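You operate a simulated robot arm through the tools that you are given. There is no shell and no other tool.

You are at the controls of a simulated robot arm. One attempt, no reset.

TASK
Whisk about 200 ml of milk into the flour to make a batter.
Fine: put the jug and the whisk back. Set down upright: measuring jug of milk.

It is judged by the outcome, as a careful person would: the job done as asked, and still so three seconds after it is handed in. It fails if anything else is knocked over, pushed out of place, dropped, spilled or broken.

THE ROBOT
A 7-joint arm with a three-finger gripper, fixed in place. Base frame: the origin is at the foot of the arm, x ahead of it, y to its left, z up. Readings come in mm, degrees, newtons and seconds.
Its first joint turns from -166.0 to 166.0 degrees. Payload 2.69 kg.
The TCP is the grasp point between the finger pads, 30 mm short of the fingertips. In the tool frame z runs along the fingers and y along their closing line. The gripper opens to 128 mm. The gripper's body begins 117 mm behind the TCP.
Orientation is that of the tool frame in the base frame, as a unit quaternion [w, x, y, z]. With the fingers straight down and closing along the base's y, the tool's x points along the base's -x, its y along +y and its z along -z.

THE INTERFACE
- The arm moves only by the tool apply_moves. Its argument "targets" is a list of rows, each a list of 3 entries, a list of its own where there are three numbers: the shift along the base's x, y, z in mm, then the turn, a rotation vector about the base's x, y, z in degrees, then the opening in per cent of the stroke, from 0 (shut) to 100 (fully open). In form: [[[x, y, z], [wx, wy, wz], claw], ...]. A call has 1 to 20 rows; each row shifts and turns the commanded pose from where the row before left it. Each row takes 0.2 s and may step no farther than 50 mm and 8.6 degrees from the row before; otherwise, or with a gripper value out of range, the whole call is refused. Where a pose cannot be reached the arm comes as near as it can. A force on the tool above 40 N (or 10 N above the force at the start of the call, whichever is more), or a blocked arm, ends the call early, and 0.2 s more pass. The fingers move at their own pace and stop on an object; they squeeze with about 39 N. The grip force told is the motor's: it shows also when the fingers shut on nothing. Time passes only in rows, and 0.2 s behind the last, so rows that do not move let the fingers close. It gives the time, the measured TCP pose, the force on the tool (base axes), the opening and the grip force at its end, in the units of the frame above (readings bear some noise), with the torque about the TCP (base axes, N m) and any sound that the robot's microphone picked up.
- Cameras (640 x 400 px; columns grow to the right, rows downward): "scene" is fixed at [400.2, -649.9, 1505.1]; the picture's right is [0.84, -0.54, 0.00], its down [-0.37, -0.58, -0.73] and it looks along [0.39, 0.61, -0.69] (base axes); focal length 339 px, centre (320, 200). "wrist" rides on the gripper at [58, 54, -131] in the tool frame; the picture's right is [-0.68, 0.74, 0.00], its down [-0.62, -0.57, -0.55] and it looks along [-0.40, -0.37, 0.84] (tool axes); focal length 234 px, centre (320, 200). There is no depth. A picture from a camera that has moved, and an enlarged one, comes with that camera's place and axes in the base frame and with its lens.
- snapshot(camera): a new picture of that camera. It takes no simulated time.
- slide_trunk(by): slides the trunk up (or, below 0, down) by that many mm; the arm rides with it, the base frame stays. It gives what a move gives, with no picture.
- inspect(camera, box): a new picture of the part [left, top, right, bottom] of that camera's present view, enlarged. It takes no simulated time.
- sign_off(): hands the job in; it is judged then, once.

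Places have to be worked out from the pictures, the camera data and where the tool is seen. Open the gripper and draw the arm clear of the work before you hand the job in, unless the task says otherwise.

The tools are called after "Call:" by a JSON object that holds its "name" and its "arguments". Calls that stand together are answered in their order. apply_moves: Moves the arm, as the interface text tells. Its arguments: {"type":"object","properties":{"targets":{"type":"array","items":{"type":"array"}}},"required":["targets"]} The other tools are called the same way: slide_trunk (by) slides the trunk up or down; snapshot (camera) takes a picture; inspect (camera, box) takes an enlarged picture of a part of a camera's view; sign_off () hands the job in.

At the start:

```text
t: 0.0
tcp_pos: [657.9, -354.0, 1235.6]
tool_rot: [0.0, 0.001, 1.0, 0.0]
force: [-0.3, 0.1, 0.1]
wrist_torque: [-0.04, 0.0, 0.01]
width: 127.8
grip_force: 0.0
trunk travel left (down, up): [-150.0, 200.0]
```

scene: 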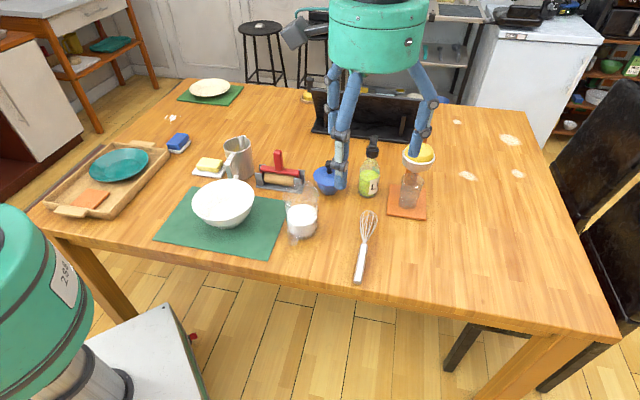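
wrist: 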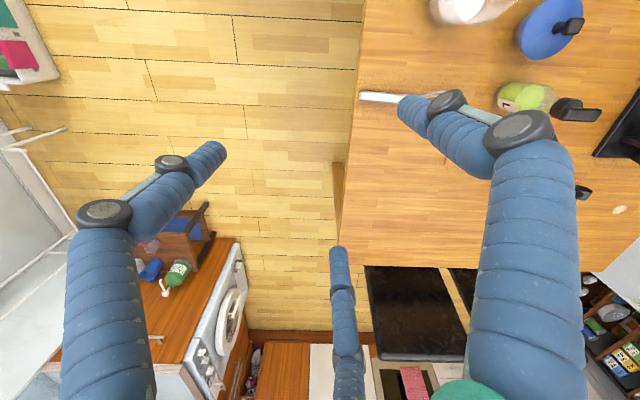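

I start by looking closer at the table: bowl, jug of milk and whisk are near the front edge, the gripper hangs high above. I enlarge the relevant areas.

Call:
{"name": "inspect", "arguments": {"camera": "scene", "box": [150, 150, 310, 250]}}

Call:
{"name": "inspect", "arguments": {"camera": "scene", "box": [270, 170, 430, 290]}}

Call:
{"name": "inspect", "arguments": {"camera": "scene", "box": [300, 60, 460, 220]}}

```text
4.00 times, centred on (230, 200) of scene
camera zoom: at [400.2, -649.9, 1505.1], right [0.84, -0.54, 0.0], down [-0.37, -0.58, -0.73], along [0.39, 0.61, -0.69], focal length 1355 px, centre (680, 200)
```

zoom: 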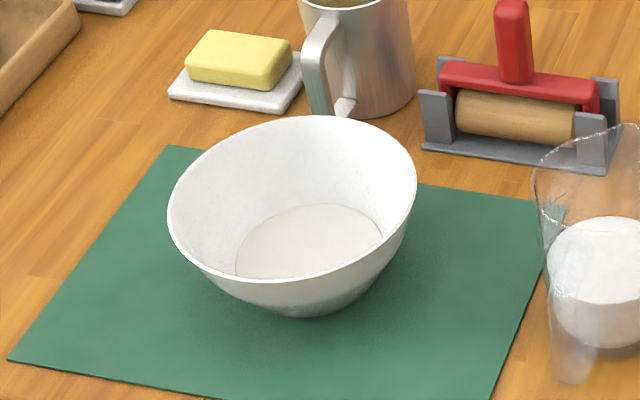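

```text
3.33 times, centred on (350, 230) of scene
camera zoom: at [400.2, -649.9, 1505.1], right [0.84, -0.54, 0.0], down [-0.37, -0.58, -0.73], along [0.39, 0.61, -0.69], focal length 1129 px, centre (220, 100)
```

zoom: 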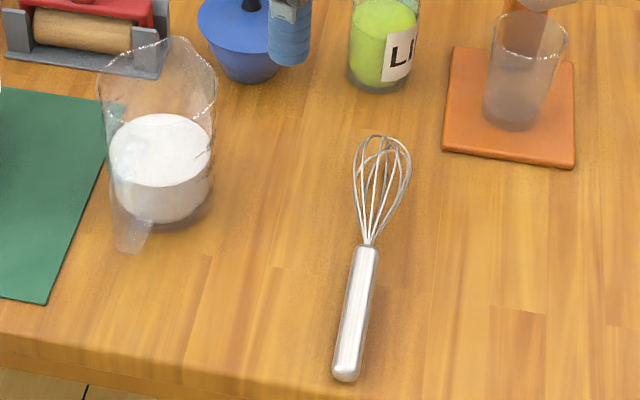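

```text
2.50 times, centred on (380, 140) of scene
camera zoom: at [400.2, -649.9, 1505.1], right [0.84, -0.54, 0.0], down [-0.37, -0.58, -0.73], along [0.39, 0.61, -0.69], focal length 847 px, centre (170, 350)
```

zoom: 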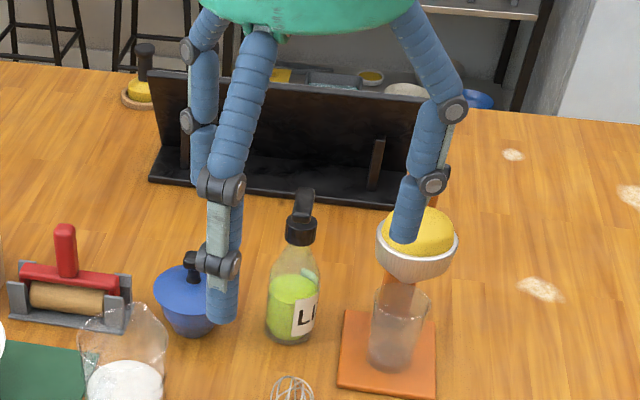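

The table top seems to lie near z≈740, with the bowl near (555,140), the jug near (724,-42) and the whisk from about (744,-292) to (916,-120). I move the hand, staying high, to view the jug and bowl with the wrist camera.

Call:
{"name": "apply_moves", "arguments": {"targets": [[[-1.5, 32, -20], [0, 0, 0], 100], [[-1.5, 32, -20], [0, 0, 0], 100], [[-1.5, 32, -20], [0, 0, 0], 100], [[-1.5, 32, -20], [0, 0, 0], 100], [[-1.5, 32, -20], [0, 0, 0], 100], [[-1.5, 32, -20], [0, 0, 0], 100], [[-1.5, 32, -20], [0, 0, 0], 100], [[-1.5, 32, -20], [0, 0, 0], 100], [[-1.5, 32, -20], [0, 0, 0], 100], [[-1.5, 32, -20], [0, 0, 0], 100], [[-1.5, 32, -20], [0, 0, 0], 100], [[-1.5, 32, -20], [0, 0, 0], 100]]}}

Call:
{"name": "snapshot", "arguments": {"camera": "wrist"}}

Call:
{"name": "snapshot", "arguments": {"camera": "scene"}}

```text
t: 2.6
tcp_pos: [640.6, 28.4, 997.5]
tool_rot: [0.0, 0.001, 1.0, 0.0]
force: [0.6, -0.3, -0.4]
wrist_torque: [0.01, -0.04, -0.02]
width: 128.2
grip_force: 0.0
trunk travel left (down, up): [-150.0, 200.0]
```

```text
taken
camera wrist: at [581.8, 81.8, 1127.3], right [0.68, 0.74, 0.0], down [0.62, -0.57, 0.55], along [0.4, -0.37, -0.84], focal length 234 px, centre (320, 200)
```

wrist: 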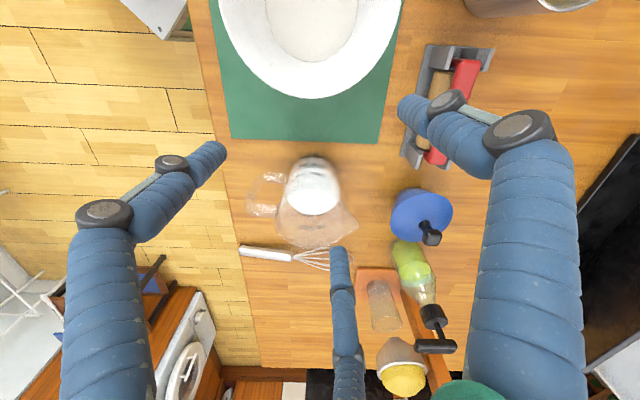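

```text
taken
```

scene: 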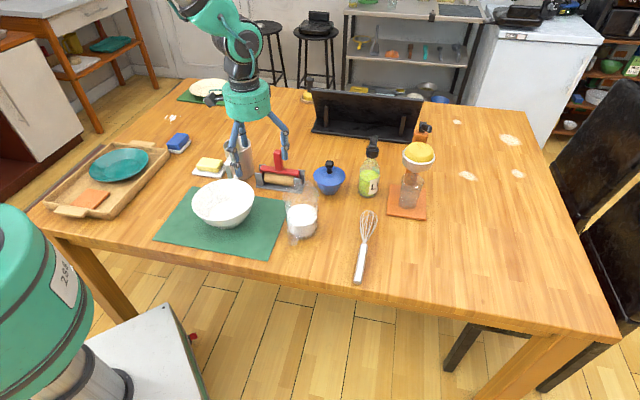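

The three-legged look of the hand disagrees with the described two-finger gripper, so I close it partway here in free air to see how the fingers really move.

Call:
{"name": "apply_moves", "arguments": {"targets": [[[0, 0, 0], [0, 0, 0], 20], [[0, 0, 0], [0, 0, 0], 20], [[0, 0, 0], [0, 0, 0], 20]]}}

Call:
{"name": "snapshot", "arguments": {"camera": "wrist"}}

Call:
{"name": "inspect", "arguments": {"camera": "scene", "box": [170, 60, 330, 190]}}

```text
t: 3.4
tcp_pos: [641.3, 27.3, 996.0]
tool_rot: [0.0, 0.0, 1.0, 0.0]
force: [0.6, 0.3, 0.7]
wrist_torque: [0.02, 0.03, 0.03]
width: 25.7
grip_force: 0.0
trunk travel left (down, up): [-150.0, 200.0]
```

```text
taken
camera wrist: at [582.1, 81.5, 1127.4], right [0.68, 0.74, 0.0], down [0.62, -0.57, 0.55], along [0.4, -0.37, -0.84], focal length 234 px, centre (320, 200)
```

wrist: 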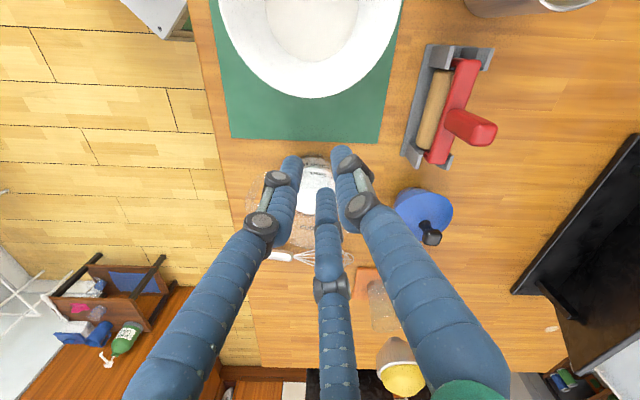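

```text
3.08 times, centred on (250, 125) of scene
camera zoom: at [400.2, -649.9, 1505.1], right [0.84, -0.54, 0.0], down [-0.37, -0.58, -0.73], along [0.39, 0.61, -0.69], focal length 1042 px, centre (535, 431)
```

zoom: 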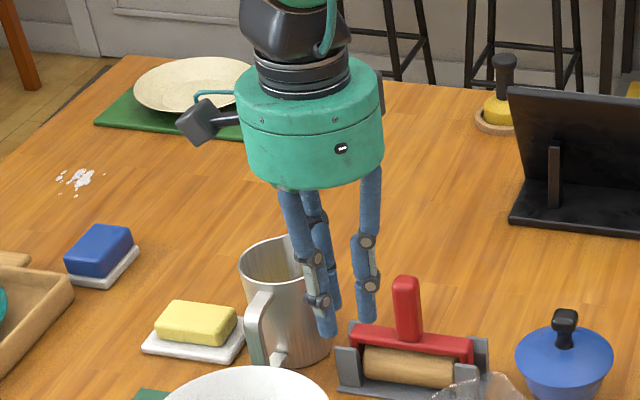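

The rendered hand has three legs, but it opens and shuts symmetrically along the tool's y line; I'll treat it as the described two-finger gripper and keep extra clearance. I open again and look closer at the jug and bowl.

Call:
{"name": "apply_moves", "arguments": {"targets": [[[0, 0, 0], [0, 0, 0], 100], [[0, 0, 0], [0, 0, 0], 100], [[0, 0, 0], [0, 0, 0], 100]]}}

Call:
{"name": "inspect", "arguments": {"camera": "scene", "box": [275, 170, 335, 250]}}

Call:
{"name": "inspect", "arguments": {"camera": "wrist", "box": [220, 130, 380, 280]}}

Call:
{"name": "inspect", "arguments": {"camera": "wrist", "box": [200, 0, 440, 150]}}

```text
t: 4.2
tcp_pos: [641.2, 27.8, 995.0]
tool_rot: [0.0, 0.0, 1.0, 0.0]
force: [0.1, 0.7, -0.1]
wrist_torque: [-0.01, -0.01, 0.0]
width: 127.9
grip_force: 0.1
trunk travel left (down, up): [-150.0, 200.0]
```

```text
5.00 times, centred on (305, 210) of scene
camera zoom: at [400.2, -649.9, 1505.1], right [0.84, -0.54, 0.0], down [-0.37, -0.58, -0.73], along [0.39, 0.61, -0.69], focal length 1694 px, centre (395, 150)
```

zoom: 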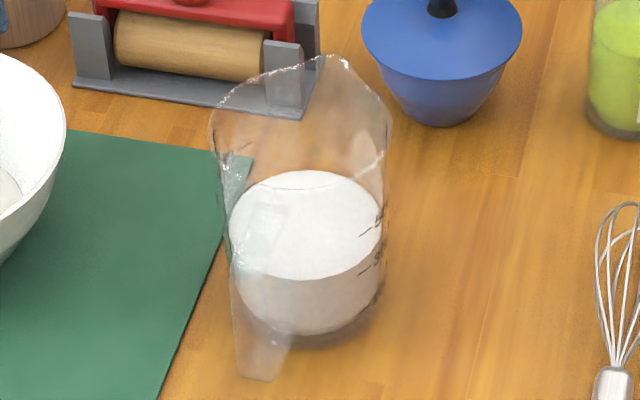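

```text
2.67 times, centred on (300, 205) of wrist
camera zoom: at [582.1, 81.5, 1127.4], right [0.68, 0.74, 0.0], down [0.62, -0.57, 0.55], along [0.4, -0.37, -0.84], focal length 624 px, centre (373, 187)
```

zoom: 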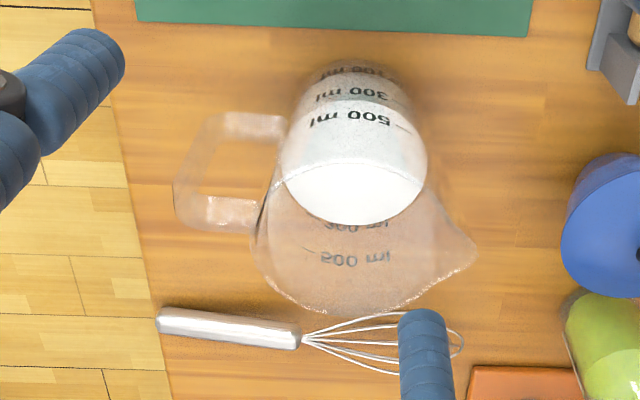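

```text
2.67 times, centred on (320, 75) of wrist
camera zoom: at [582.1, 81.5, 1127.4], right [0.68, 0.74, 0.0], down [0.62, -0.57, 0.55], along [0.4, -0.37, -0.84], focal length 624 px, centre (320, 533)
```

zoom: 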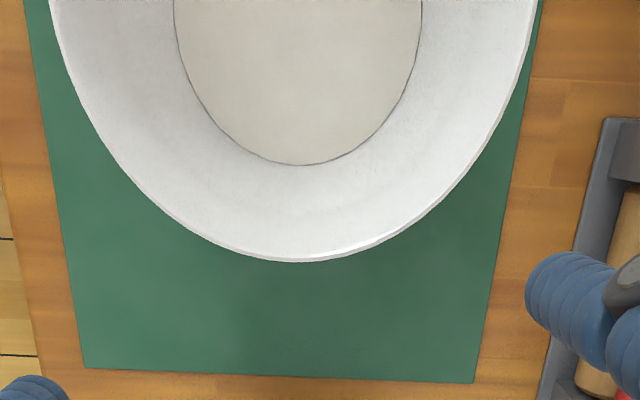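

The jug holds roughly 300 ml (level near the 300 mark), spout pointing away at about azimuth 46°, handle toward the table edge; I place its axis near (713,-58), rim z≈890, table z≈750. I move to look straight at the bowl to fix its centre and rim.

Call:
{"name": "apply_moves", "arguments": {"targets": [[[-31, 27, 0], [0, 0, 0], 100], [[-31, 27, 0], [0, 0, 0], 100], [[-31, 27, 0], [0, 0, 0], 100], [[-31, 27, 0], [0, 0, 0], 100], [[-31, 27, 0], [0, 0, 0], 100], [[-31, 27, 0], [0, 0, 0], 100]]}}

Call:
{"name": "snapshot", "arguments": {"camera": "wrist"}}

```text
t: 5.6
tcp_pos: [453.3, 191.2, 995.4]
tool_rot: [0.0, 0.0, 1.0, -0.001]
force: [0.0, 0.3, -0.4]
wrist_torque: [-0.01, 0.02, 0.01]
width: 128.0
grip_force: 0.0
trunk travel left (down, up): [-150.0, 200.0]
```

```text
taken
camera wrist: at [394.7, 245.0, 1127.3], right [0.68, 0.74, 0.0], down [0.62, -0.57, 0.55], along [0.4, -0.37, -0.84], focal length 234 px, centre (320, 200)
```

wrist: 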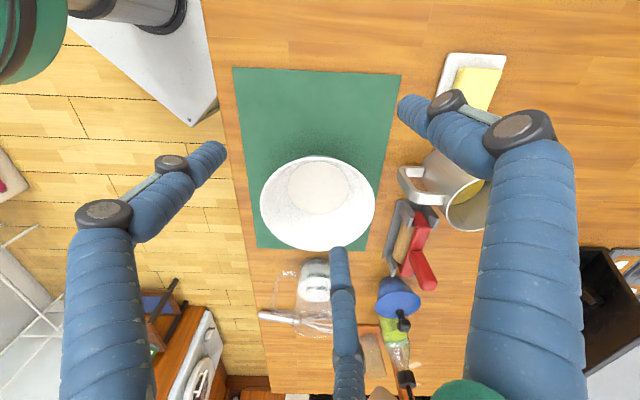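

The bowl centre is about (546,106), rim z≈823 with radius ≈91, flour at z≈769. I will grasp the jug body from the handle side, fingers straddling the handle with the tool pitched 30° below horizontal at azimuth 46°; first I turn the tool (yaw +46°, then pitch 60°) while moving to a safe standoff behind the jug.

Call:
{"name": "apply_moves", "arguments": {"targets": [[[10, -26.7, 0], [0, 0, 7.667], 100], [[10, -26.7, 0], [0, 0, 7.667], 100], [[10, -26.7, 0], [0, 0, 7.667], 100], [[10, -26.7, 0], [0, 0, 7.667], 100], [[10, -26.7, 0], [0, 0, 7.667], 100], [[10, -26.7, 0], [0, 0, 7.667], 100], [[10, -26.7, 0], [5.39, -5.21, 0], 100], [[10, -26.7, 0], [5.39, -5.21, 0], 100], [[10, -26.7, 0], [5.39, -5.21, 0], 100], [[10, -26.7, 0], [5.39, -5.21, 0], 100], [[10, -26.7, 0], [5.39, -5.21, 0], 100], [[10, -26.7, 0], [5.39, -5.21, 0], 100], [[10, -26.7, 0], [5.39, -5.21, 0], 100], [[10, -26.7, 0], [5.39, -5.21, 0], 100]]}}

Call:
{"name": "snapshot", "arguments": {"camera": "wrist"}}

Call:
{"name": "snapshot", "arguments": {"camera": "scene"}}

```text
t: 8.6
tcp_pos: [594.4, -182.3, 997.3]
tool_rot: [0.461, -0.34, 0.796, 0.195]
force: [-0.4, 0.4, 0.1]
wrist_torque: [-0.03, 0.01, -0.04]
width: 128.1
grip_force: 0.0
trunk travel left (down, up): [-150.0, 200.0]
```

```text
taken
camera wrist: at [456.9, -247.7, 1011.4], right [-0.3, 0.76, 0.58], down [0.29, -0.51, 0.81], along [0.91, 0.41, -0.07], focal length 234 px, centre (320, 200)
```

wrist: 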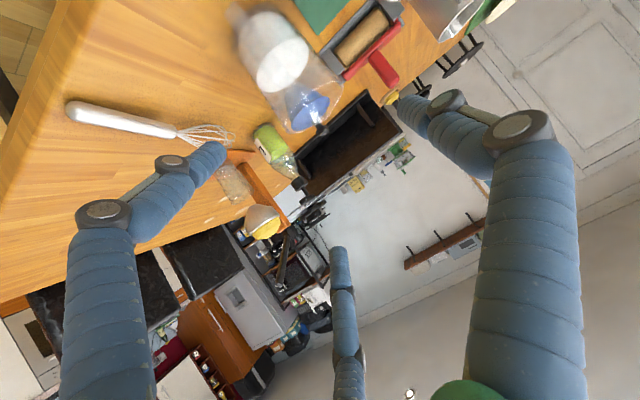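

```text
taken
```

scene: 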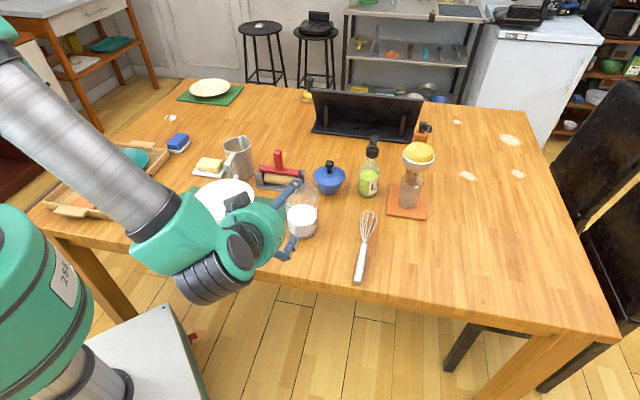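

The tool now points at pitch 30° toward azimuth 46°, standing off behind and above the jug. I zoom on the jug from this view and the scene to refine its position before descending.

Call:
{"name": "inspect", "arguments": {"camera": "wrist", "box": [200, 0, 360, 140]}}

Call:
{"name": "inspect", "arguments": {"camera": "scene", "box": [230, 160, 350, 260]}}

```text
2.86 times, centred on (280, 70) of wrist
camera zoom: at [456.9, -247.7, 1011.4], right [-0.3, 0.76, 0.58], down [0.29, -0.51, 0.81], along [0.91, 0.41, -0.07], focal length 669 px, centre (434, 571)
```

zoom: 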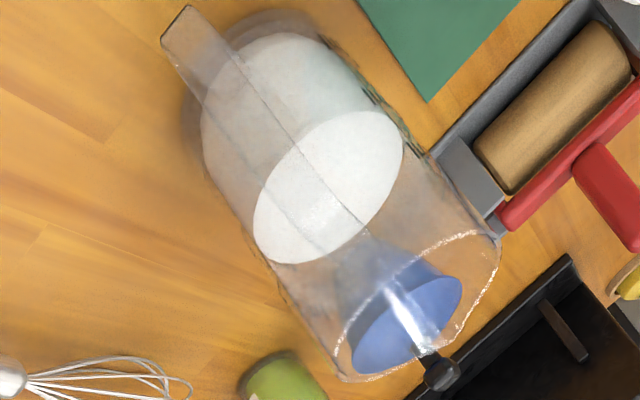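

```text
4.00 times, centred on (290, 210) of scene
camera zoom: at [400.2, -649.9, 1505.1], right [0.84, -0.54, 0.0], down [-0.37, -0.58, -0.73], along [0.39, 0.61, -0.69], focal length 1355 px, centre (440, 160)
```

zoom: 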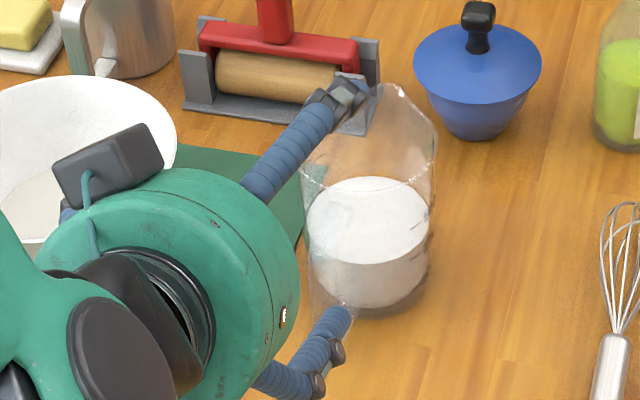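

Triangulating from both cameras, the jug's axis is at about (720,-54), rim z≈885, milk level z≈802 (≈300 ml). I go down to the approach line and come in the first 110 mm along the tool axis, then check.

Call:
{"name": "apply_moves", "arguments": {"targets": [[[-1, -2, -38], [0, 0, 0], 100], [[-1, -2, -38], [0, 0, 0], 100], [[22, 22.9, -18.3], [0, 0, 0], 100], [[22, 22.9, -18.3], [0, 0, 0], 100], [[22, 22.9, -18.3], [0, 0, 0], 100]]}}

Call:
{"name": "snapshot", "arguments": {"camera": "wrist"}}

Call:
{"name": "inspect", "arguments": {"camera": "scene", "box": [230, 160, 350, 260]}}

```text
t: 9.8
tcp_pos: [657.1, -117.8, 866.3]
tool_rot: [0.46, -0.339, 0.797, 0.195]
force: [-0.2, -0.2, 0.5]
wrist_torque: [-0.03, 0.02, 0.0]
width: 128.1
grip_force: 0.1
trunk travel left (down, up): [-150.0, 200.0]
```

```text
taken
camera wrist: at [519.9, -183.2, 880.0], right [-0.3, 0.76, 0.58], down [0.29, -0.51, 0.81], along [0.91, 0.41, -0.07], focal length 234 px, centre (320, 200)
```

wrist: 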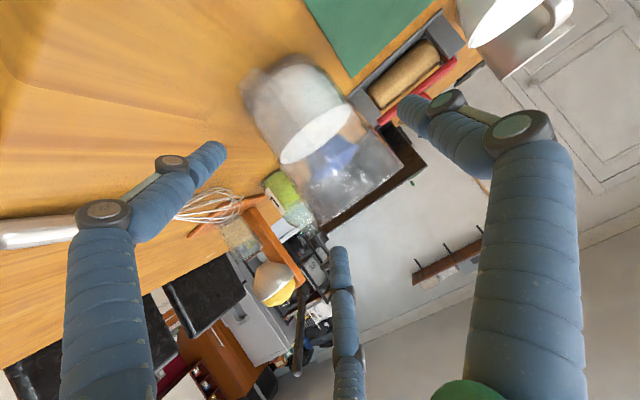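

```text
4.00 times, centred on (290, 210) of scene
camera zoom: at [400.2, -649.9, 1505.1], right [0.84, -0.54, 0.0], down [-0.37, -0.58, -0.73], along [0.39, 0.61, -0.69], focal length 1355 px, centre (440, 160)
```

zoom: 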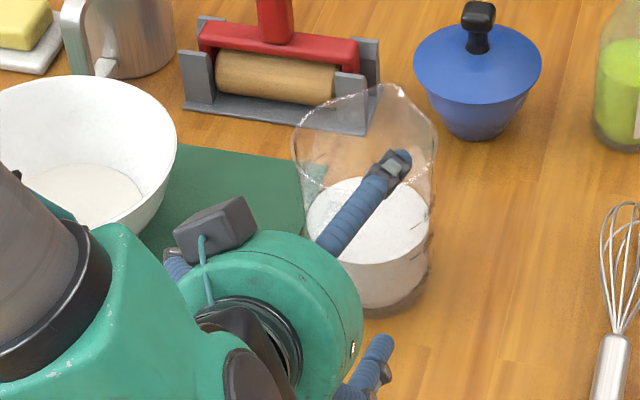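

Visually the third (upper) finger would cross the jug's rim on the way in, though the description says only two fingers exist. I test harmlessly: back off a little and lower the hand beside the jug until the drawn lower finger would touch the table, watching the force.

Call:
{"name": "apply_moves", "arguments": {"targets": [[[-22, -23, 0], [0, 0, 0], 100], [[0, 0, -15], [0, 0, 0], 100], [[0, 0, -15], [0, 0, 0], 100], [[0, 0, -10], [0, 0, 0], 100], [[0, 0, -8], [0, 0, 0], 100], [[0, 0, -8], [0, 0, 0], 100]]}}

Call:
{"name": "snapshot", "arguments": {"camera": "wrist"}}

Call:
{"name": "inspect", "arguments": {"camera": "scene", "box": [230, 160, 350, 280]}}

```text
t: 11.2
tcp_pos: [635.6, -141.6, 808.6]
tool_rot: [0.461, -0.338, 0.797, 0.194]
force: [1.8, -4.8, 5.7]
wrist_torque: [-0.49, -0.2, -0.03]
width: 129.3
grip_force: 0.0
trunk travel left (down, up): [-150.0, 200.0]
```

```text
taken
camera wrist: at [499.3, -206.5, 824.1], right [-0.3, 0.76, 0.58], down [0.29, -0.51, 0.81], along [0.91, 0.41, -0.07], focal length 234 px, centre (320, 200)
```

wrist: 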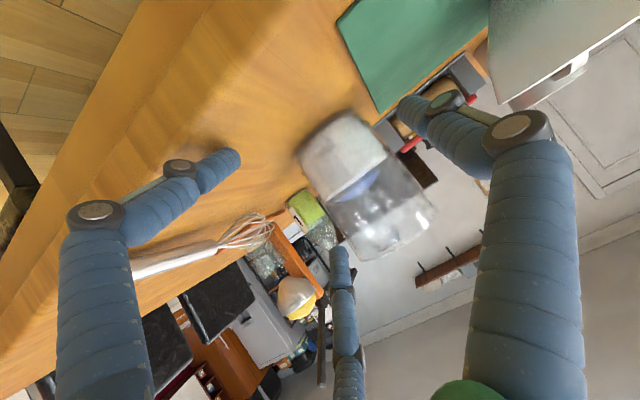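

```text
3.33 times, centred on (290, 220) of scene
camera zoom: at [400.2, -649.9, 1505.1], right [0.84, -0.54, 0.0], down [-0.37, -0.58, -0.73], along [0.39, 0.61, -0.69], focal length 1129 px, centre (420, 133)
```

zoom: 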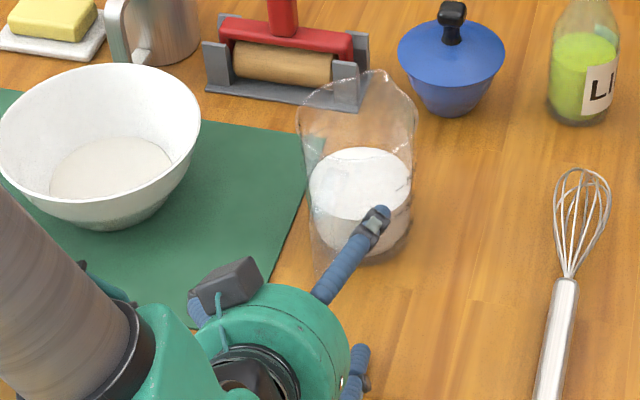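

The force and torque match a contact at the drawn lower finger (and that finger visibly deflected), so the three fingers are real and a side grasp of the jug will not work. The jug has not moved; I retreat up and go back to a vertical tool, to plan a three-finger grasp from above instead.

Call:
{"name": "apply_moves", "arguments": {"targets": [[[0, 0, 30], [0, 0, 0], 100], [[-5, -5, 40], [0, 0, 0], 100], [[-5, -5, 45], [0, 0, 0], 100], [[0, 0, 45], [0, 0, 0], 100], [[-8, 22, 7.5], [-5.39, 5.21, 0], 100], [[-8, 22, 7.5], [-5.39, 5.21, 0], 100], [[-8, 22, 7.5], [-5.39, 5.21, 0], 100], [[-8, 22, 7.5], [-5.39, 5.21, 0], 100], [[-8, 22, 7.5], [-5.39, 5.21, 0], 100], [[-8, 22, 7.5], [-5.39, 5.21, 0], 100], [[-8, 22, 7.5], [-5.39, 5.21, 0], 100], [[-8, 22, 7.5], [-5.39, 5.21, 0], 100]]}}

Call:
{"name": "snapshot", "arguments": {"camera": "scene"}}

Call:
{"name": "snapshot", "arguments": {"camera": "wrist"}}

```text
t: 13.8
tcp_pos: [561.0, 24.4, 1028.9]
tool_rot: [-0.001, -0.391, 0.92, -0.002]
force: [-0.3, 0.2, 0.3]
wrist_torque: [0.0, -0.02, 0.02]
width: 128.2
grip_force: 0.0
trunk travel left (down, up): [-150.0, 200.0]
```

```text
taken
```

scene: 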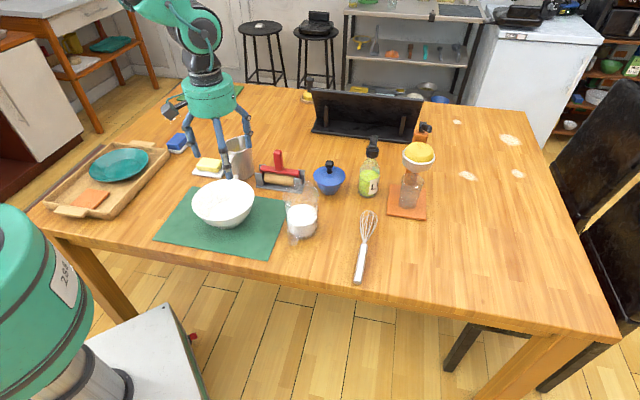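

```text
taken
camera wrist: at [482.8, 20.4, 1160.0], right [-0.06, 1.0, 0.0], down [0.83, 0.05, 0.55], along [0.55, 0.03, -0.84], focal length 234 px, centre (320, 200)
```

wrist: 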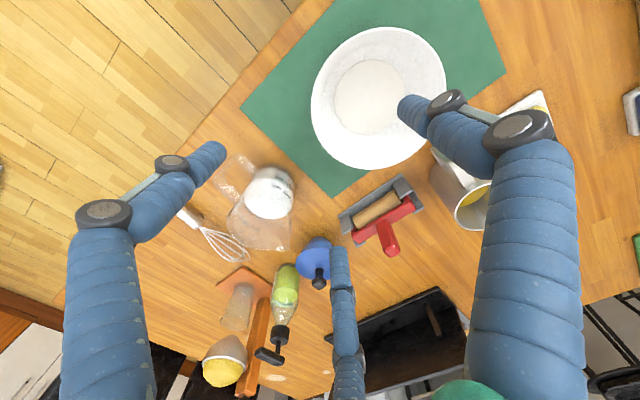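

Clear now. Before committing to a grasp I rehearse the pour pose with an empty hand: yaw +90° first and check the wrist can take it.

Call:
{"name": "apply_moves", "arguments": {"targets": [[[4, 2, 0], [0, 0, 8.2], 100], [[4, 2, 0], [0, 0, 8.2], 100], [[4, 2, 0], [0, 0, 8.2], 100], [[4, 2, 0], [0, 0, 8.2], 100], [[4, 2, 0], [0, 0, 8.2], 100], [[4, 2, 0], [0, 0, 8.2], 100], [[4, 2, 0], [0, 0, 8.2], 100], [[4, 2, 0], [0, 0, 8.2], 100], [[4, 2, 0], [0, 0, 8.2], 100], [[4, 2, 0], [0, 0, 8.2], 100], [[2, 2, 0], [0, 0, 8], 100]]}}

Call:
{"name": "snapshot", "arguments": {"camera": "scene"}}

```text
t: 16.2
tcp_pos: [603.7, 46.3, 1028.5]
tool_rot: [0.0, 0.928, -0.373, 0.0]
force: [-0.2, 0.1, 0.3]
wrist_torque: [0.0, -0.01, 0.01]
width: 128.2
grip_force: 0.0
trunk travel left (down, up): [-150.0, 200.0]
```

```text
taken
```

scene: 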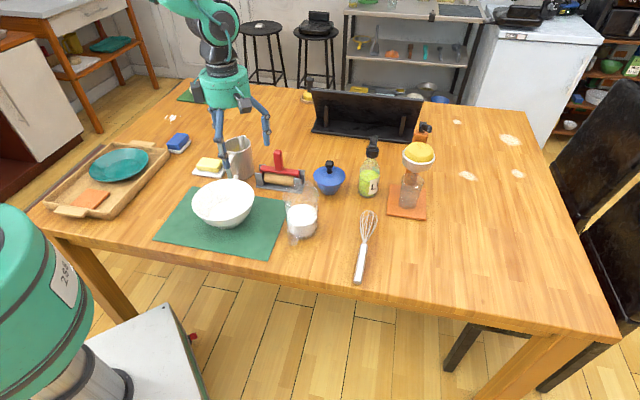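

Yaw +136° from neutral is reachable. Now I rehearse the tilt: 70° about the axis (-0.695,-0.719,0), staying well above the bowl.

Call:
{"name": "apply_moves", "arguments": {"targets": [[[0, 0, -5], [-5.42, -5.61, 0], 100], [[0, 0, -5], [-5.42, -5.61, 0], 100], [[0, 0, -5], [-5.42, -5.61, 0], 100], [[0, 0, -5], [-5.42, -5.61, 0], 100], [[0, 0, -5], [-5.42, -5.61, 0], 100], [[0, 0, -5], [-5.42, -5.61, 0], 100], [[0, 0, -5], [-5.42, -5.61, 0], 100], [[0, 0, -5], [-5.42, -5.61, 0], 100], [[0, 0, -5], [-5.42, -5.61, 0], 100]]}}

Call:
{"name": "snapshot", "arguments": {"camera": "scene"}}

Call:
{"name": "snapshot", "arguments": {"camera": "wrist"}}

```text
t: 18.2
tcp_pos: [604.4, 47.1, 985.3]
tool_rot: [0.215, 0.758, -0.306, 0.534]
force: [-0.5, 0.3, 0.3]
wrist_torque: [0.05, 0.02, 0.03]
width: 127.7
grip_force: 0.1
trunk travel left (down, up): [-150.0, 200.0]
```

```text
taken
```

scene: 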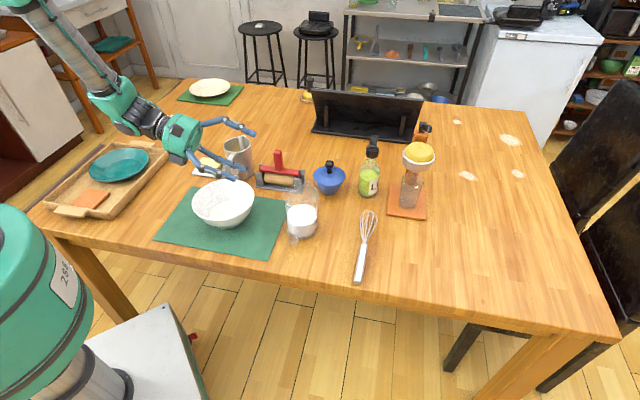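

```text
taken
camera wrist: at [492.7, 80.3, 1083.6], right [-0.67, -0.37, -0.64], down [-0.13, 0.91, -0.39], along [0.73, -0.18, -0.66], focal length 234 px, centre (320, 200)
```

wrist: 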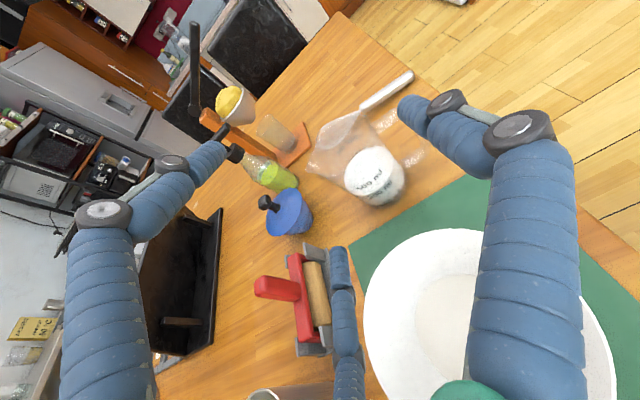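

The pour pose is reachable. I undo it and go to a vertical hand over the jug axis (720,-54), well above the rim, with the x axis toward the handle so that the fingers miss handle and spout by 30°.

Call:
{"name": "apply_moves", "arguments": {"targets": [[[0, 0, 6], [5.42, 5.61, 0], 100], [[0, 0, 6], [5.42, 5.61, 0], 100], [[0, 0, 6], [5.42, 5.61, 0], 100], [[0, 0, 6], [5.42, 5.61, 0], 100], [[0, 0, 6], [5.42, 5.61, 0], 100], [[0, 0, 6], [5.42, 5.61, 0], 100], [[0, 0, 6], [5.42, 5.61, 0], 100], [[0, 0, 6], [5.42, 5.61, 0], 100], [[0, 0, 6], [5.42, 5.61, 0], 100], [[10.5, -9.2, 0], [0, 0, -8.2], 100], [[10.5, -9.2, 0], [0, 0, -8.2], 100], [[10.5, -9.2, 0], [0, 0, -8.2], 100], [[10.5, -9.2, 0], [0, 0, -8.2], 100], [[10.5, -9.2, 0], [0, 0, -8.2], 100], [[10.5, -9.2, 0], [0, 0, -8.2], 100], [[10.5, -9.2, 0], [0, 0, -8.2], 100], [[10.5, -9.2, 0], [0, 0, -8.2], 100], [[10.5, -9.2, 0], [0, 0, -8.2], 100], [[10.5, -9.2, 0], [0, 0, -8.2], 100], [[10.5, -9.2, 0], [0, 0, -8], 100]]}}

Call:
{"name": "snapshot", "arguments": {"camera": "wrist"}}

Call:
{"name": "snapshot", "arguments": {"camera": "scene"}}

```text
t: 22.4
tcp_pos: [719.4, -53.8, 1037.2]
tool_rot: [0.001, -0.39, 0.921, 0.0]
force: [0.2, 0.1, 0.9]
wrist_torque: [0.02, 0.01, -0.02]
width: 128.0
grip_force: 0.0
trunk travel left (down, up): [-150.0, 200.0]
```

```text
taken
camera wrist: at [640.5, -58.8, 1168.4], right [-0.06, 1.0, 0.0], down [0.84, 0.05, 0.55], along [0.55, 0.03, -0.84], focal length 234 px, centre (320, 200)
```

wrist: 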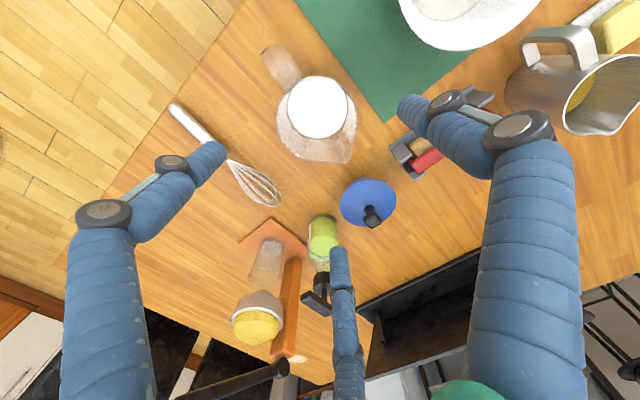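

```text
taken
```

scene: 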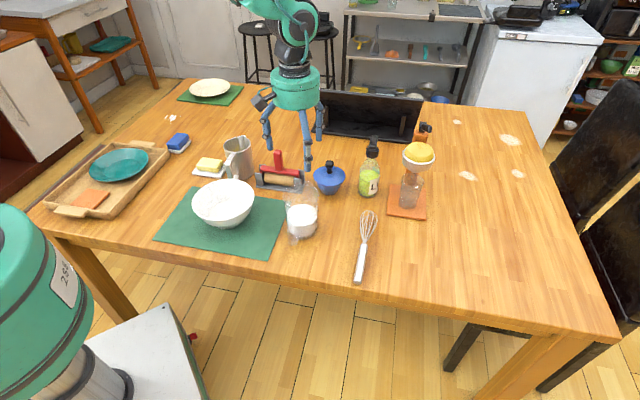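

Call:
{"name": "inspect", "arguments": {"camera": "wrist", "box": [250, 30, 390, 180]}}

```text
2.67 times, centred on (320, 105) of wrist
camera zoom: at [640.5, -58.8, 1168.4], right [-0.06, 1.0, 0.0], down [0.84, 0.05, 0.55], along [0.55, 0.03, -0.84], focal length 624 px, centre (320, 453)
```

zoom: 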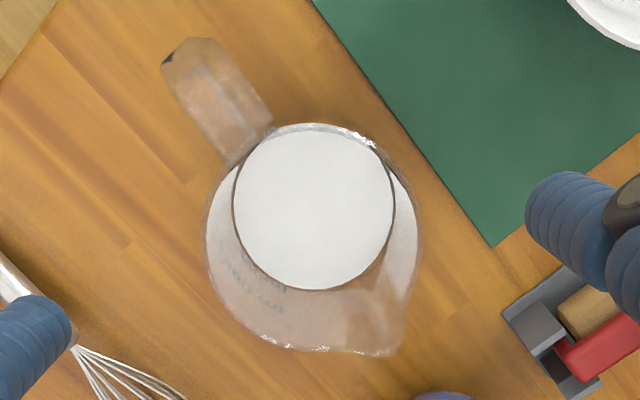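

The hand is above the jug; the wrist view puts the jug axis near (717,-57) with spout azimuth about 43°. I fine-adjust position and yaw and lower until the tips are just above the rim, then check again.

Call:
{"name": "apply_moves", "arguments": {"targets": [[[-0.6, -0.8, -25], [0, 0, -1], 100], [[-0.6, -0.8, -25], [0, 0, -1], 100], [[-0.6, -0.8, -25], [0, 0, -1], 100], [[-0.6, -0.8, -22], [0, 0, 0], 100]]}}

Call:
{"name": "snapshot", "arguments": {"camera": "wrist"}}

Call:
{"name": "inspect", "arguments": {"camera": "scene", "box": [240, 110, 360, 250]}}

```text
t: 23.4
tcp_pos: [717.6, -57.6, 940.8]
tool_rot: [0.001, -0.366, 0.931, -0.001]
force: [-0.4, -0.2, 0.7]
wrist_torque: [0.02, 0.0, 0.01]
width: 127.7
grip_force: 0.1
trunk travel left (down, up): [-150.0, 200.0]
```

```text
taken
camera wrist: at [638.1, -58.6, 1071.7], right [-0.01, 1.0, 0.0], down [0.84, 0.01, 0.55], along [0.55, 0.0, -0.84], focal length 234 px, centre (320, 200)
```

wrist: 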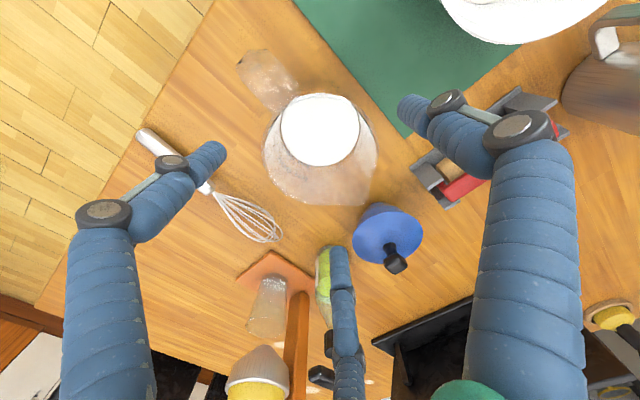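

```text
2.86 times, centred on (300, 180) of scene
camera zoom: at [400.2, -649.9, 1505.1], right [0.84, -0.54, 0.0], down [-0.37, -0.58, -0.73], along [0.39, 0.61, -0.69], focal length 968 px, centre (377, 257)
```

zoom: 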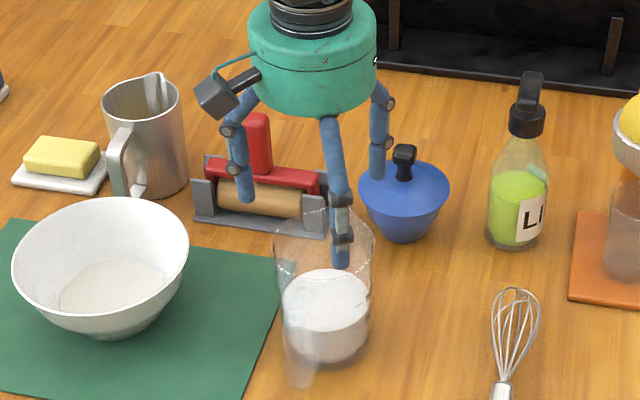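

The axis reads (717.7,-58.8), so the hand is centred within about a millimetre and the fingers clear handle and spout. I descend so the tips pass just below the rim and check for contact.

Call:
{"name": "apply_moves", "arguments": {"targets": [[[0, -0.6, -15], [0, 0, 0], 100], [[0, -0.6, -15], [0, 0, 0], 100], [[0, 0, -15], [0, 0, 0], 100], [[0, 0, -10], [0, 0, 0], 100]]}}

Call:
{"name": "snapshot", "arguments": {"camera": "wrist"}}

Call:
{"name": "inspect", "arguments": {"camera": "scene", "box": [250, 140, 350, 260]}}

```text
t: 24.4
tcp_pos: [718.0, -59.3, 885.9]
tool_rot: [0.0, -0.366, 0.931, -0.001]
force: [0.5, -0.9, -0.1]
wrist_torque: [0.01, -0.04, 0.0]
width: 127.7
grip_force: 0.1
trunk travel left (down, up): [-150.0, 200.0]
```

```text
taken
camera wrist: at [638.1, -59.8, 1016.9], right [-0.01, 1.0, 0.0], down [0.84, 0.01, 0.55], along [0.55, 0.0, -0.84], focal length 234 px, centre (320, 200)
```

wrist: 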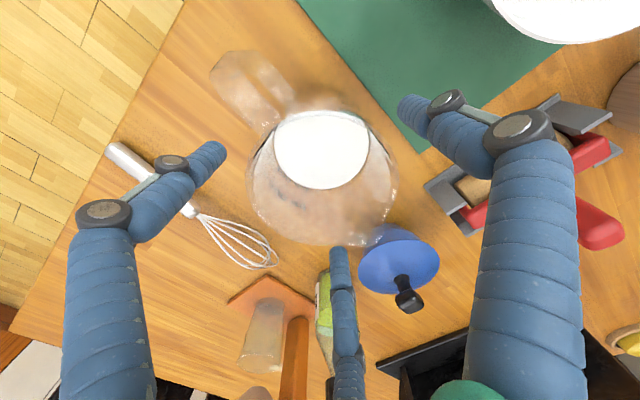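

```text
3.33 times, centred on (300, 200) of scene
camera zoom: at [400.2, -649.9, 1505.1], right [0.84, -0.54, 0.0], down [-0.37, -0.58, -0.73], along [0.39, 0.61, -0.69], focal length 1129 px, centre (387, 200)
```

zoom: 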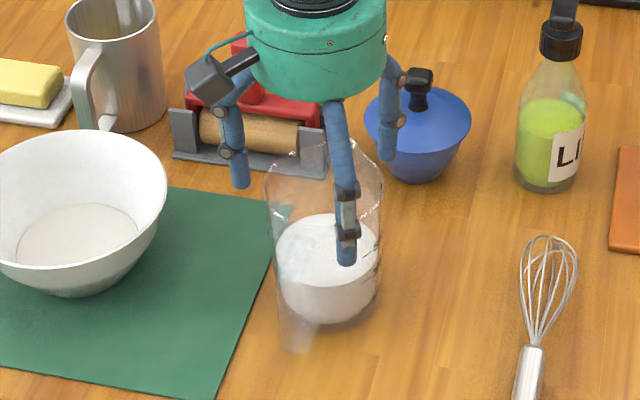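

No contact, the tips straddle the rim with even clearance and the handle lies between two fingers. I descend another 57 mm so the pads sit around the jug body at about mid-height.

Call:
{"name": "apply_moves", "arguments": {"targets": [[[0, 0, -15], [0, 0, 0], 100], [[0, 0, -15], [0, 0, 0], 100], [[0, 0, -15], [0, 0, 0], 100], [[0, 0, -12], [0, 0, 0], 100]]}}

Call:
{"name": "snapshot", "arguments": {"camera": "wrist"}}

Call:
{"name": "inspect", "arguments": {"camera": "scene", "box": [250, 140, 350, 260]}}

```text
t: 25.4
tcp_pos: [717.2, -58.1, 829.0]
tool_rot: [0.0, -0.366, 0.931, 0.0]
force: [-0.3, -0.3, -0.3]
wrist_torque: [0.01, 0.01, 0.01]
width: 127.9
grip_force: 0.1
trunk travel left (down, up): [-150.0, 200.0]
```

```text
taken
camera wrist: at [638.2, -58.7, 960.1], right [-0.01, 1.0, 0.0], down [0.84, 0.01, 0.55], along [0.55, 0.0, -0.84], focal length 234 px, centre (320, 200)
```

wrist: 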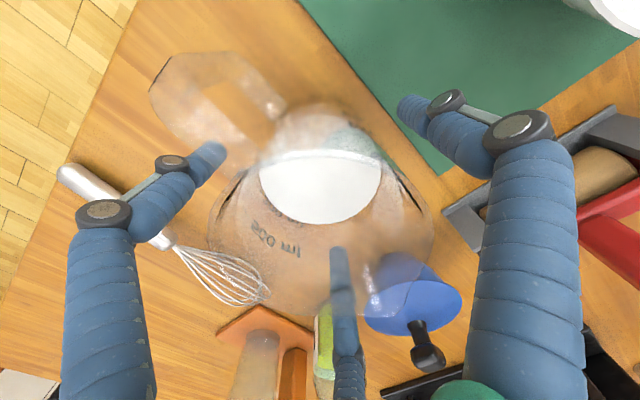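

```text
3.33 times, centred on (300, 200) of scene
camera zoom: at [400.2, -649.9, 1505.1], right [0.84, -0.54, 0.0], down [-0.37, -0.58, -0.73], along [0.39, 0.61, -0.69], focal length 1129 px, centre (387, 200)
```

zoom: 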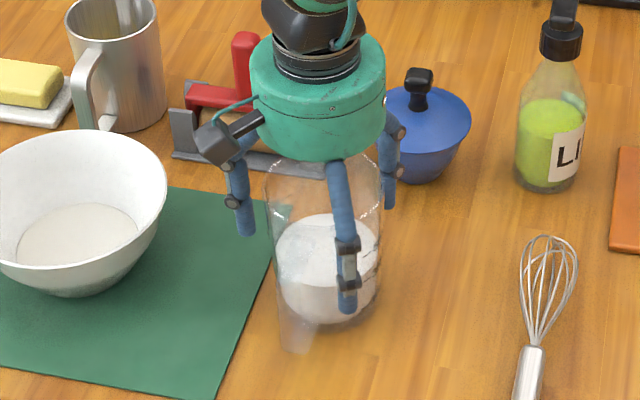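

Everything is in place around the jug with no contact. I close the fingers gradually and watch width and grip force.

Call:
{"name": "apply_moves", "arguments": {"targets": [[[0, 0, 0], [0, 0, 0], 85], [[0, 0, 0], [0, 0, 0], 78], [[0, 0, 0], [0, 0, 0], 74], [[0, 0, 0], [0, 0, 0], 70], [[0, 0, 0], [0, 0, 0], 66], [[0, 0, 0], [0, 0, 0], 62]]}}

Call:
{"name": "snapshot", "arguments": {"camera": "wrist"}}

Call:
{"name": "inspect", "arguments": {"camera": "scene", "box": [250, 140, 350, 260]}}

```text
t: 26.8
tcp_pos: [717.7, -58.4, 828.5]
tool_rot: [0.0, -0.367, 0.93, 0.0]
force: [2.3, -1.0, 2.4]
wrist_torque: [0.12, 0.06, -0.04]
width: 93.7
grip_force: 38.9
trunk travel left (down, up): [-150.0, 200.0]
```

```text
taken
camera wrist: at [638.2, -58.7, 960.4], right [-0.01, 1.0, 0.0], down [0.84, 0.01, 0.55], along [0.55, 0.0, -0.84], focal length 234 px, centre (320, 200)
```

wrist: 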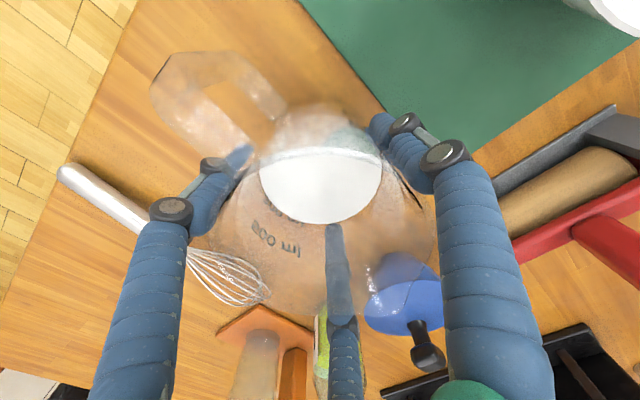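

```text
3.33 times, centred on (300, 200) of scene
camera zoom: at [400.2, -649.9, 1505.1], right [0.84, -0.54, 0.0], down [-0.37, -0.58, -0.73], along [0.39, 0.61, -0.69], focal length 1129 px, centre (387, 200)
```

zoom: 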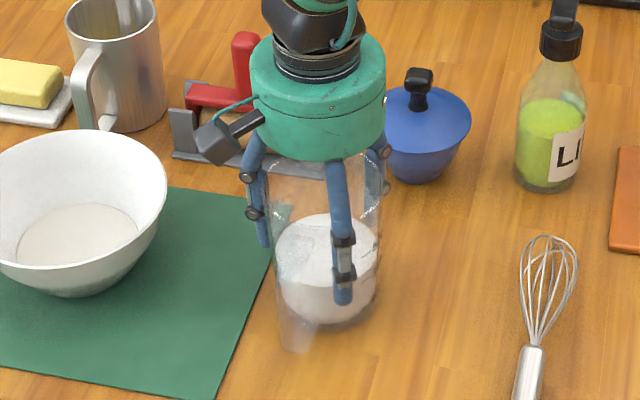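

Grip is firm (width 93.7, 38.9 N) and the jug stayed in place. I lift slowly by 20 mm and check weight and slip.

Call:
{"name": "apply_moves", "arguments": {"targets": [[[0, 0, 0], [0, 0, 0], 50], [[0, 0, 3], [0, 0, 0], 50], [[0, 0, 5], [0, 0, 0], 50], [[0, 0, 6], [0, 0, 0], 50], [[0, 0, 6], [0, 0, 0], 50], [[0, 0, 0], [0, 0, 0], 50]]}}

Call:
{"name": "snapshot", "arguments": {"camera": "wrist"}}

Call:
{"name": "inspect", "arguments": {"camera": "scene", "box": [250, 140, 350, 260]}}

```text
t: 28.2
tcp_pos: [716.6, -59.1, 849.8]
tool_rot: [0.0, -0.368, 0.93, 0.0]
force: [-0.5, 0.6, -5.2]
wrist_torque: [0.05, -0.05, -0.02]
width: 93.5
grip_force: 38.5
trunk travel left (down, up): [-150.0, 200.0]
```

```text
taken
camera wrist: at [637.9, -58.8, 980.0], right [-0.01, 1.0, 0.0], down [0.84, 0.01, 0.55], along [0.55, 0.0, -0.84], focal length 234 px, centre (320, 200)
```

wrist: 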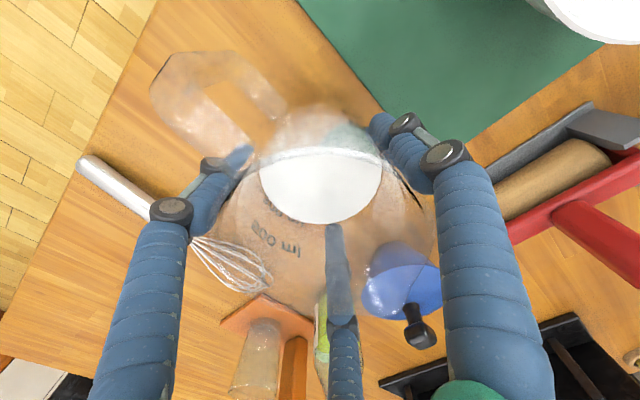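

```text
3.33 times, centred on (300, 200) of scene
camera zoom: at [400.2, -649.9, 1505.1], right [0.84, -0.54, 0.0], down [-0.37, -0.58, -0.73], along [0.39, 0.61, -0.69], focal length 1129 px, centre (387, 200)
```

zoom: 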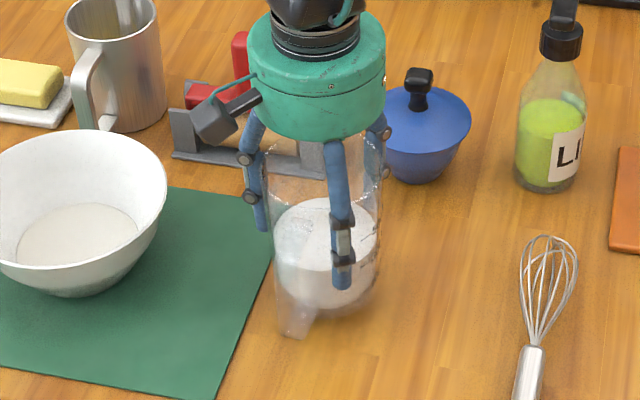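

The jug hangs securely (about -5.2 N, no slip seen). I lift it to a safe height and then take several still readings to weigh it.

Call:
{"name": "apply_moves", "arguments": {"targets": [[[0, 0, 10], [0, 0, 0], 50], [[0, 0, 20], [0, 0, 0], 50], [[0, 0, 20], [0, 0, 0], 50], [[0, 0, 20], [0, 0, 0], 50], [[0, 0, 20], [0, 0, 0], 50], [[0, 0, 20], [0, 0, 0], 50], [[0, 0, 10], [0, 0, 0], 50], [[0, 0, 0], [0, 0, 0], 50]]}}

Call:
{"name": "apply_moves", "arguments": {"targets": [[[0, 0, 0], [0, 0, 0], 50]]}}

Call:
{"name": "apply_moves", "arguments": {"targets": [[[0, 0, 0], [0, 0, 0], 50]]}}

Call:
{"name": "apply_moves", "arguments": {"targets": [[[0, 0, 0], [0, 0, 0], 50]]}}

Call:
{"name": "apply_moves", "arguments": {"targets": [[[0, 0, 0], [0, 0, 0], 50]]}}

Call:
{"name": "apply_moves", "arguments": {"targets": [[[0, 0, 0], [0, 0, 0], 50]]}}

Call:
{"name": "apply_moves", "arguments": {"targets": [[[0, 0, 0], [0, 0, 0], 50]]}}

Call:
{"name": "apply_moves", "arguments": {"targets": [[[0, 0, 0], [0, 0, 0], 50]]}}

Call:
{"name": "apply_moves", "arguments": {"targets": [[[0, 0, 0], [0, 0, 0], 50]]}}

Call:
{"name": "snapshot", "arguments": {"camera": "wrist"}}

Call:
{"name": "snapshot", "arguments": {"camera": "scene"}}

```text
t: 30.0
tcp_pos: [718.6, -59.2, 969.1]
tool_rot: [0.0, -0.368, 0.93, 0.0]
force: [-0.5, -1.5, -5.3]
wrist_torque: [0.04, -0.05, -0.02]
width: 93.5
grip_force: 38.7
trunk travel left (down, up): [-150.0, 200.0]
```

```text
t: 30.4
tcp_pos: [716.9, -58.0, 969.3]
tool_rot: [0.0, -0.366, 0.931, 0.0]
force: [0.1, -0.6, -4.3]
wrist_torque: [0.04, -0.03, 0.0]
width: 93.7
grip_force: 39.3
trunk travel left (down, up): [-150.0, 200.0]
```

```text
t: 30.8
tcp_pos: [717.4, -58.9, 969.4]
tool_rot: [-0.001, -0.367, 0.93, 0.0]
force: [0.1, 0.1, -4.7]
wrist_torque: [0.06, -0.07, 0.02]
width: 93.7
grip_force: 39.1
trunk travel left (down, up): [-150.0, 200.0]
```

```text
t: 31.2
tcp_pos: [717.0, -58.7, 968.9]
tool_rot: [0.0, -0.367, 0.93, 0.0]
force: [-0.2, 0.0, -4.7]
wrist_torque: [0.03, -0.05, 0.0]
width: 93.6
grip_force: 38.8
trunk travel left (down, up): [-150.0, 200.0]
```

```text
t: 31.6
tcp_pos: [717.5, -58.1, 968.3]
tool_rot: [-0.001, -0.368, 0.93, -0.001]
force: [0.2, -0.2, -5.7]
wrist_torque: [0.04, -0.03, 0.04]
width: 93.8
grip_force: 38.2
trunk travel left (down, up): [-150.0, 200.0]
```

```text
t: 32.0
tcp_pos: [718.0, -59.0, 969.4]
tool_rot: [0.0, -0.367, 0.93, 0.0]
force: [0.6, -0.3, -4.2]
wrist_torque: [0.05, -0.03, 0.01]
width: 93.8
grip_force: 39.1
trunk travel left (down, up): [-150.0, 200.0]
```

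```text
t: 32.4
tcp_pos: [716.7, -58.5, 969.5]
tool_rot: [0.0, -0.368, 0.93, 0.0]
force: [-1.0, 0.6, -5.6]
wrist_torque: [0.01, -0.06, 0.0]
width: 93.4
grip_force: 38.7
trunk travel left (down, up): [-150.0, 200.0]
```

```text
t: 32.8
tcp_pos: [717.0, -58.2, 969.1]
tool_rot: [0.001, -0.367, 0.93, 0.0]
force: [0.1, -0.4, -4.6]
wrist_torque: [0.08, -0.04, 0.04]
width: 93.8
grip_force: 38.8
trunk travel left (down, up): [-150.0, 200.0]
```

```text
t: 33.2
tcp_pos: [717.9, -59.8, 967.6]
tool_rot: [0.0, -0.366, 0.93, 0.001]
force: [0.4, -0.3, -5.4]
wrist_torque: [0.02, -0.03, -0.01]
width: 93.7
grip_force: 38.9
trunk travel left (down, up): [-150.0, 200.0]
```

```text
taken
camera wrist: at [638.3, -59.3, 1099.8], right [-0.01, 1.0, 0.0], down [0.84, 0.01, 0.55], along [0.55, 0.0, -0.84], focal length 234 px, centre (320, 200)
```

wrist: 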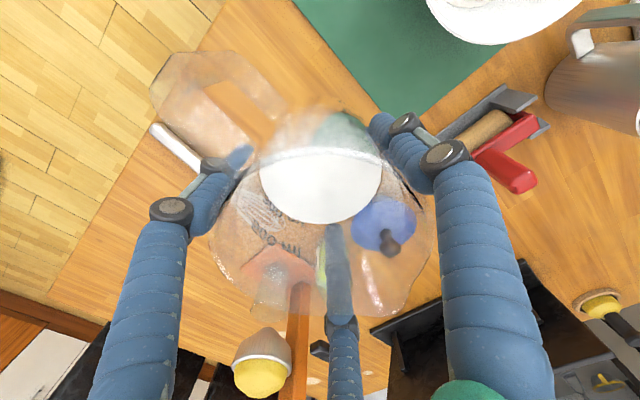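

```text
taken
```

scene: 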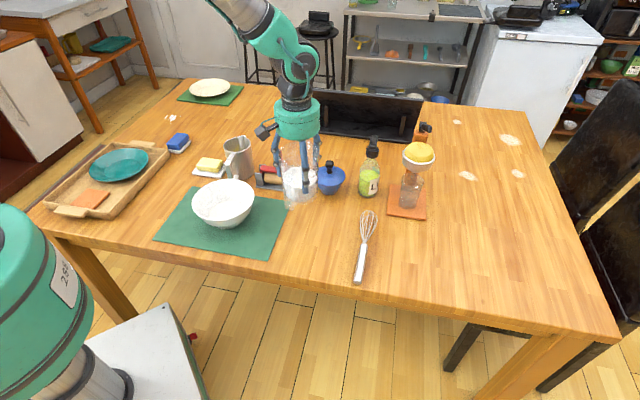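

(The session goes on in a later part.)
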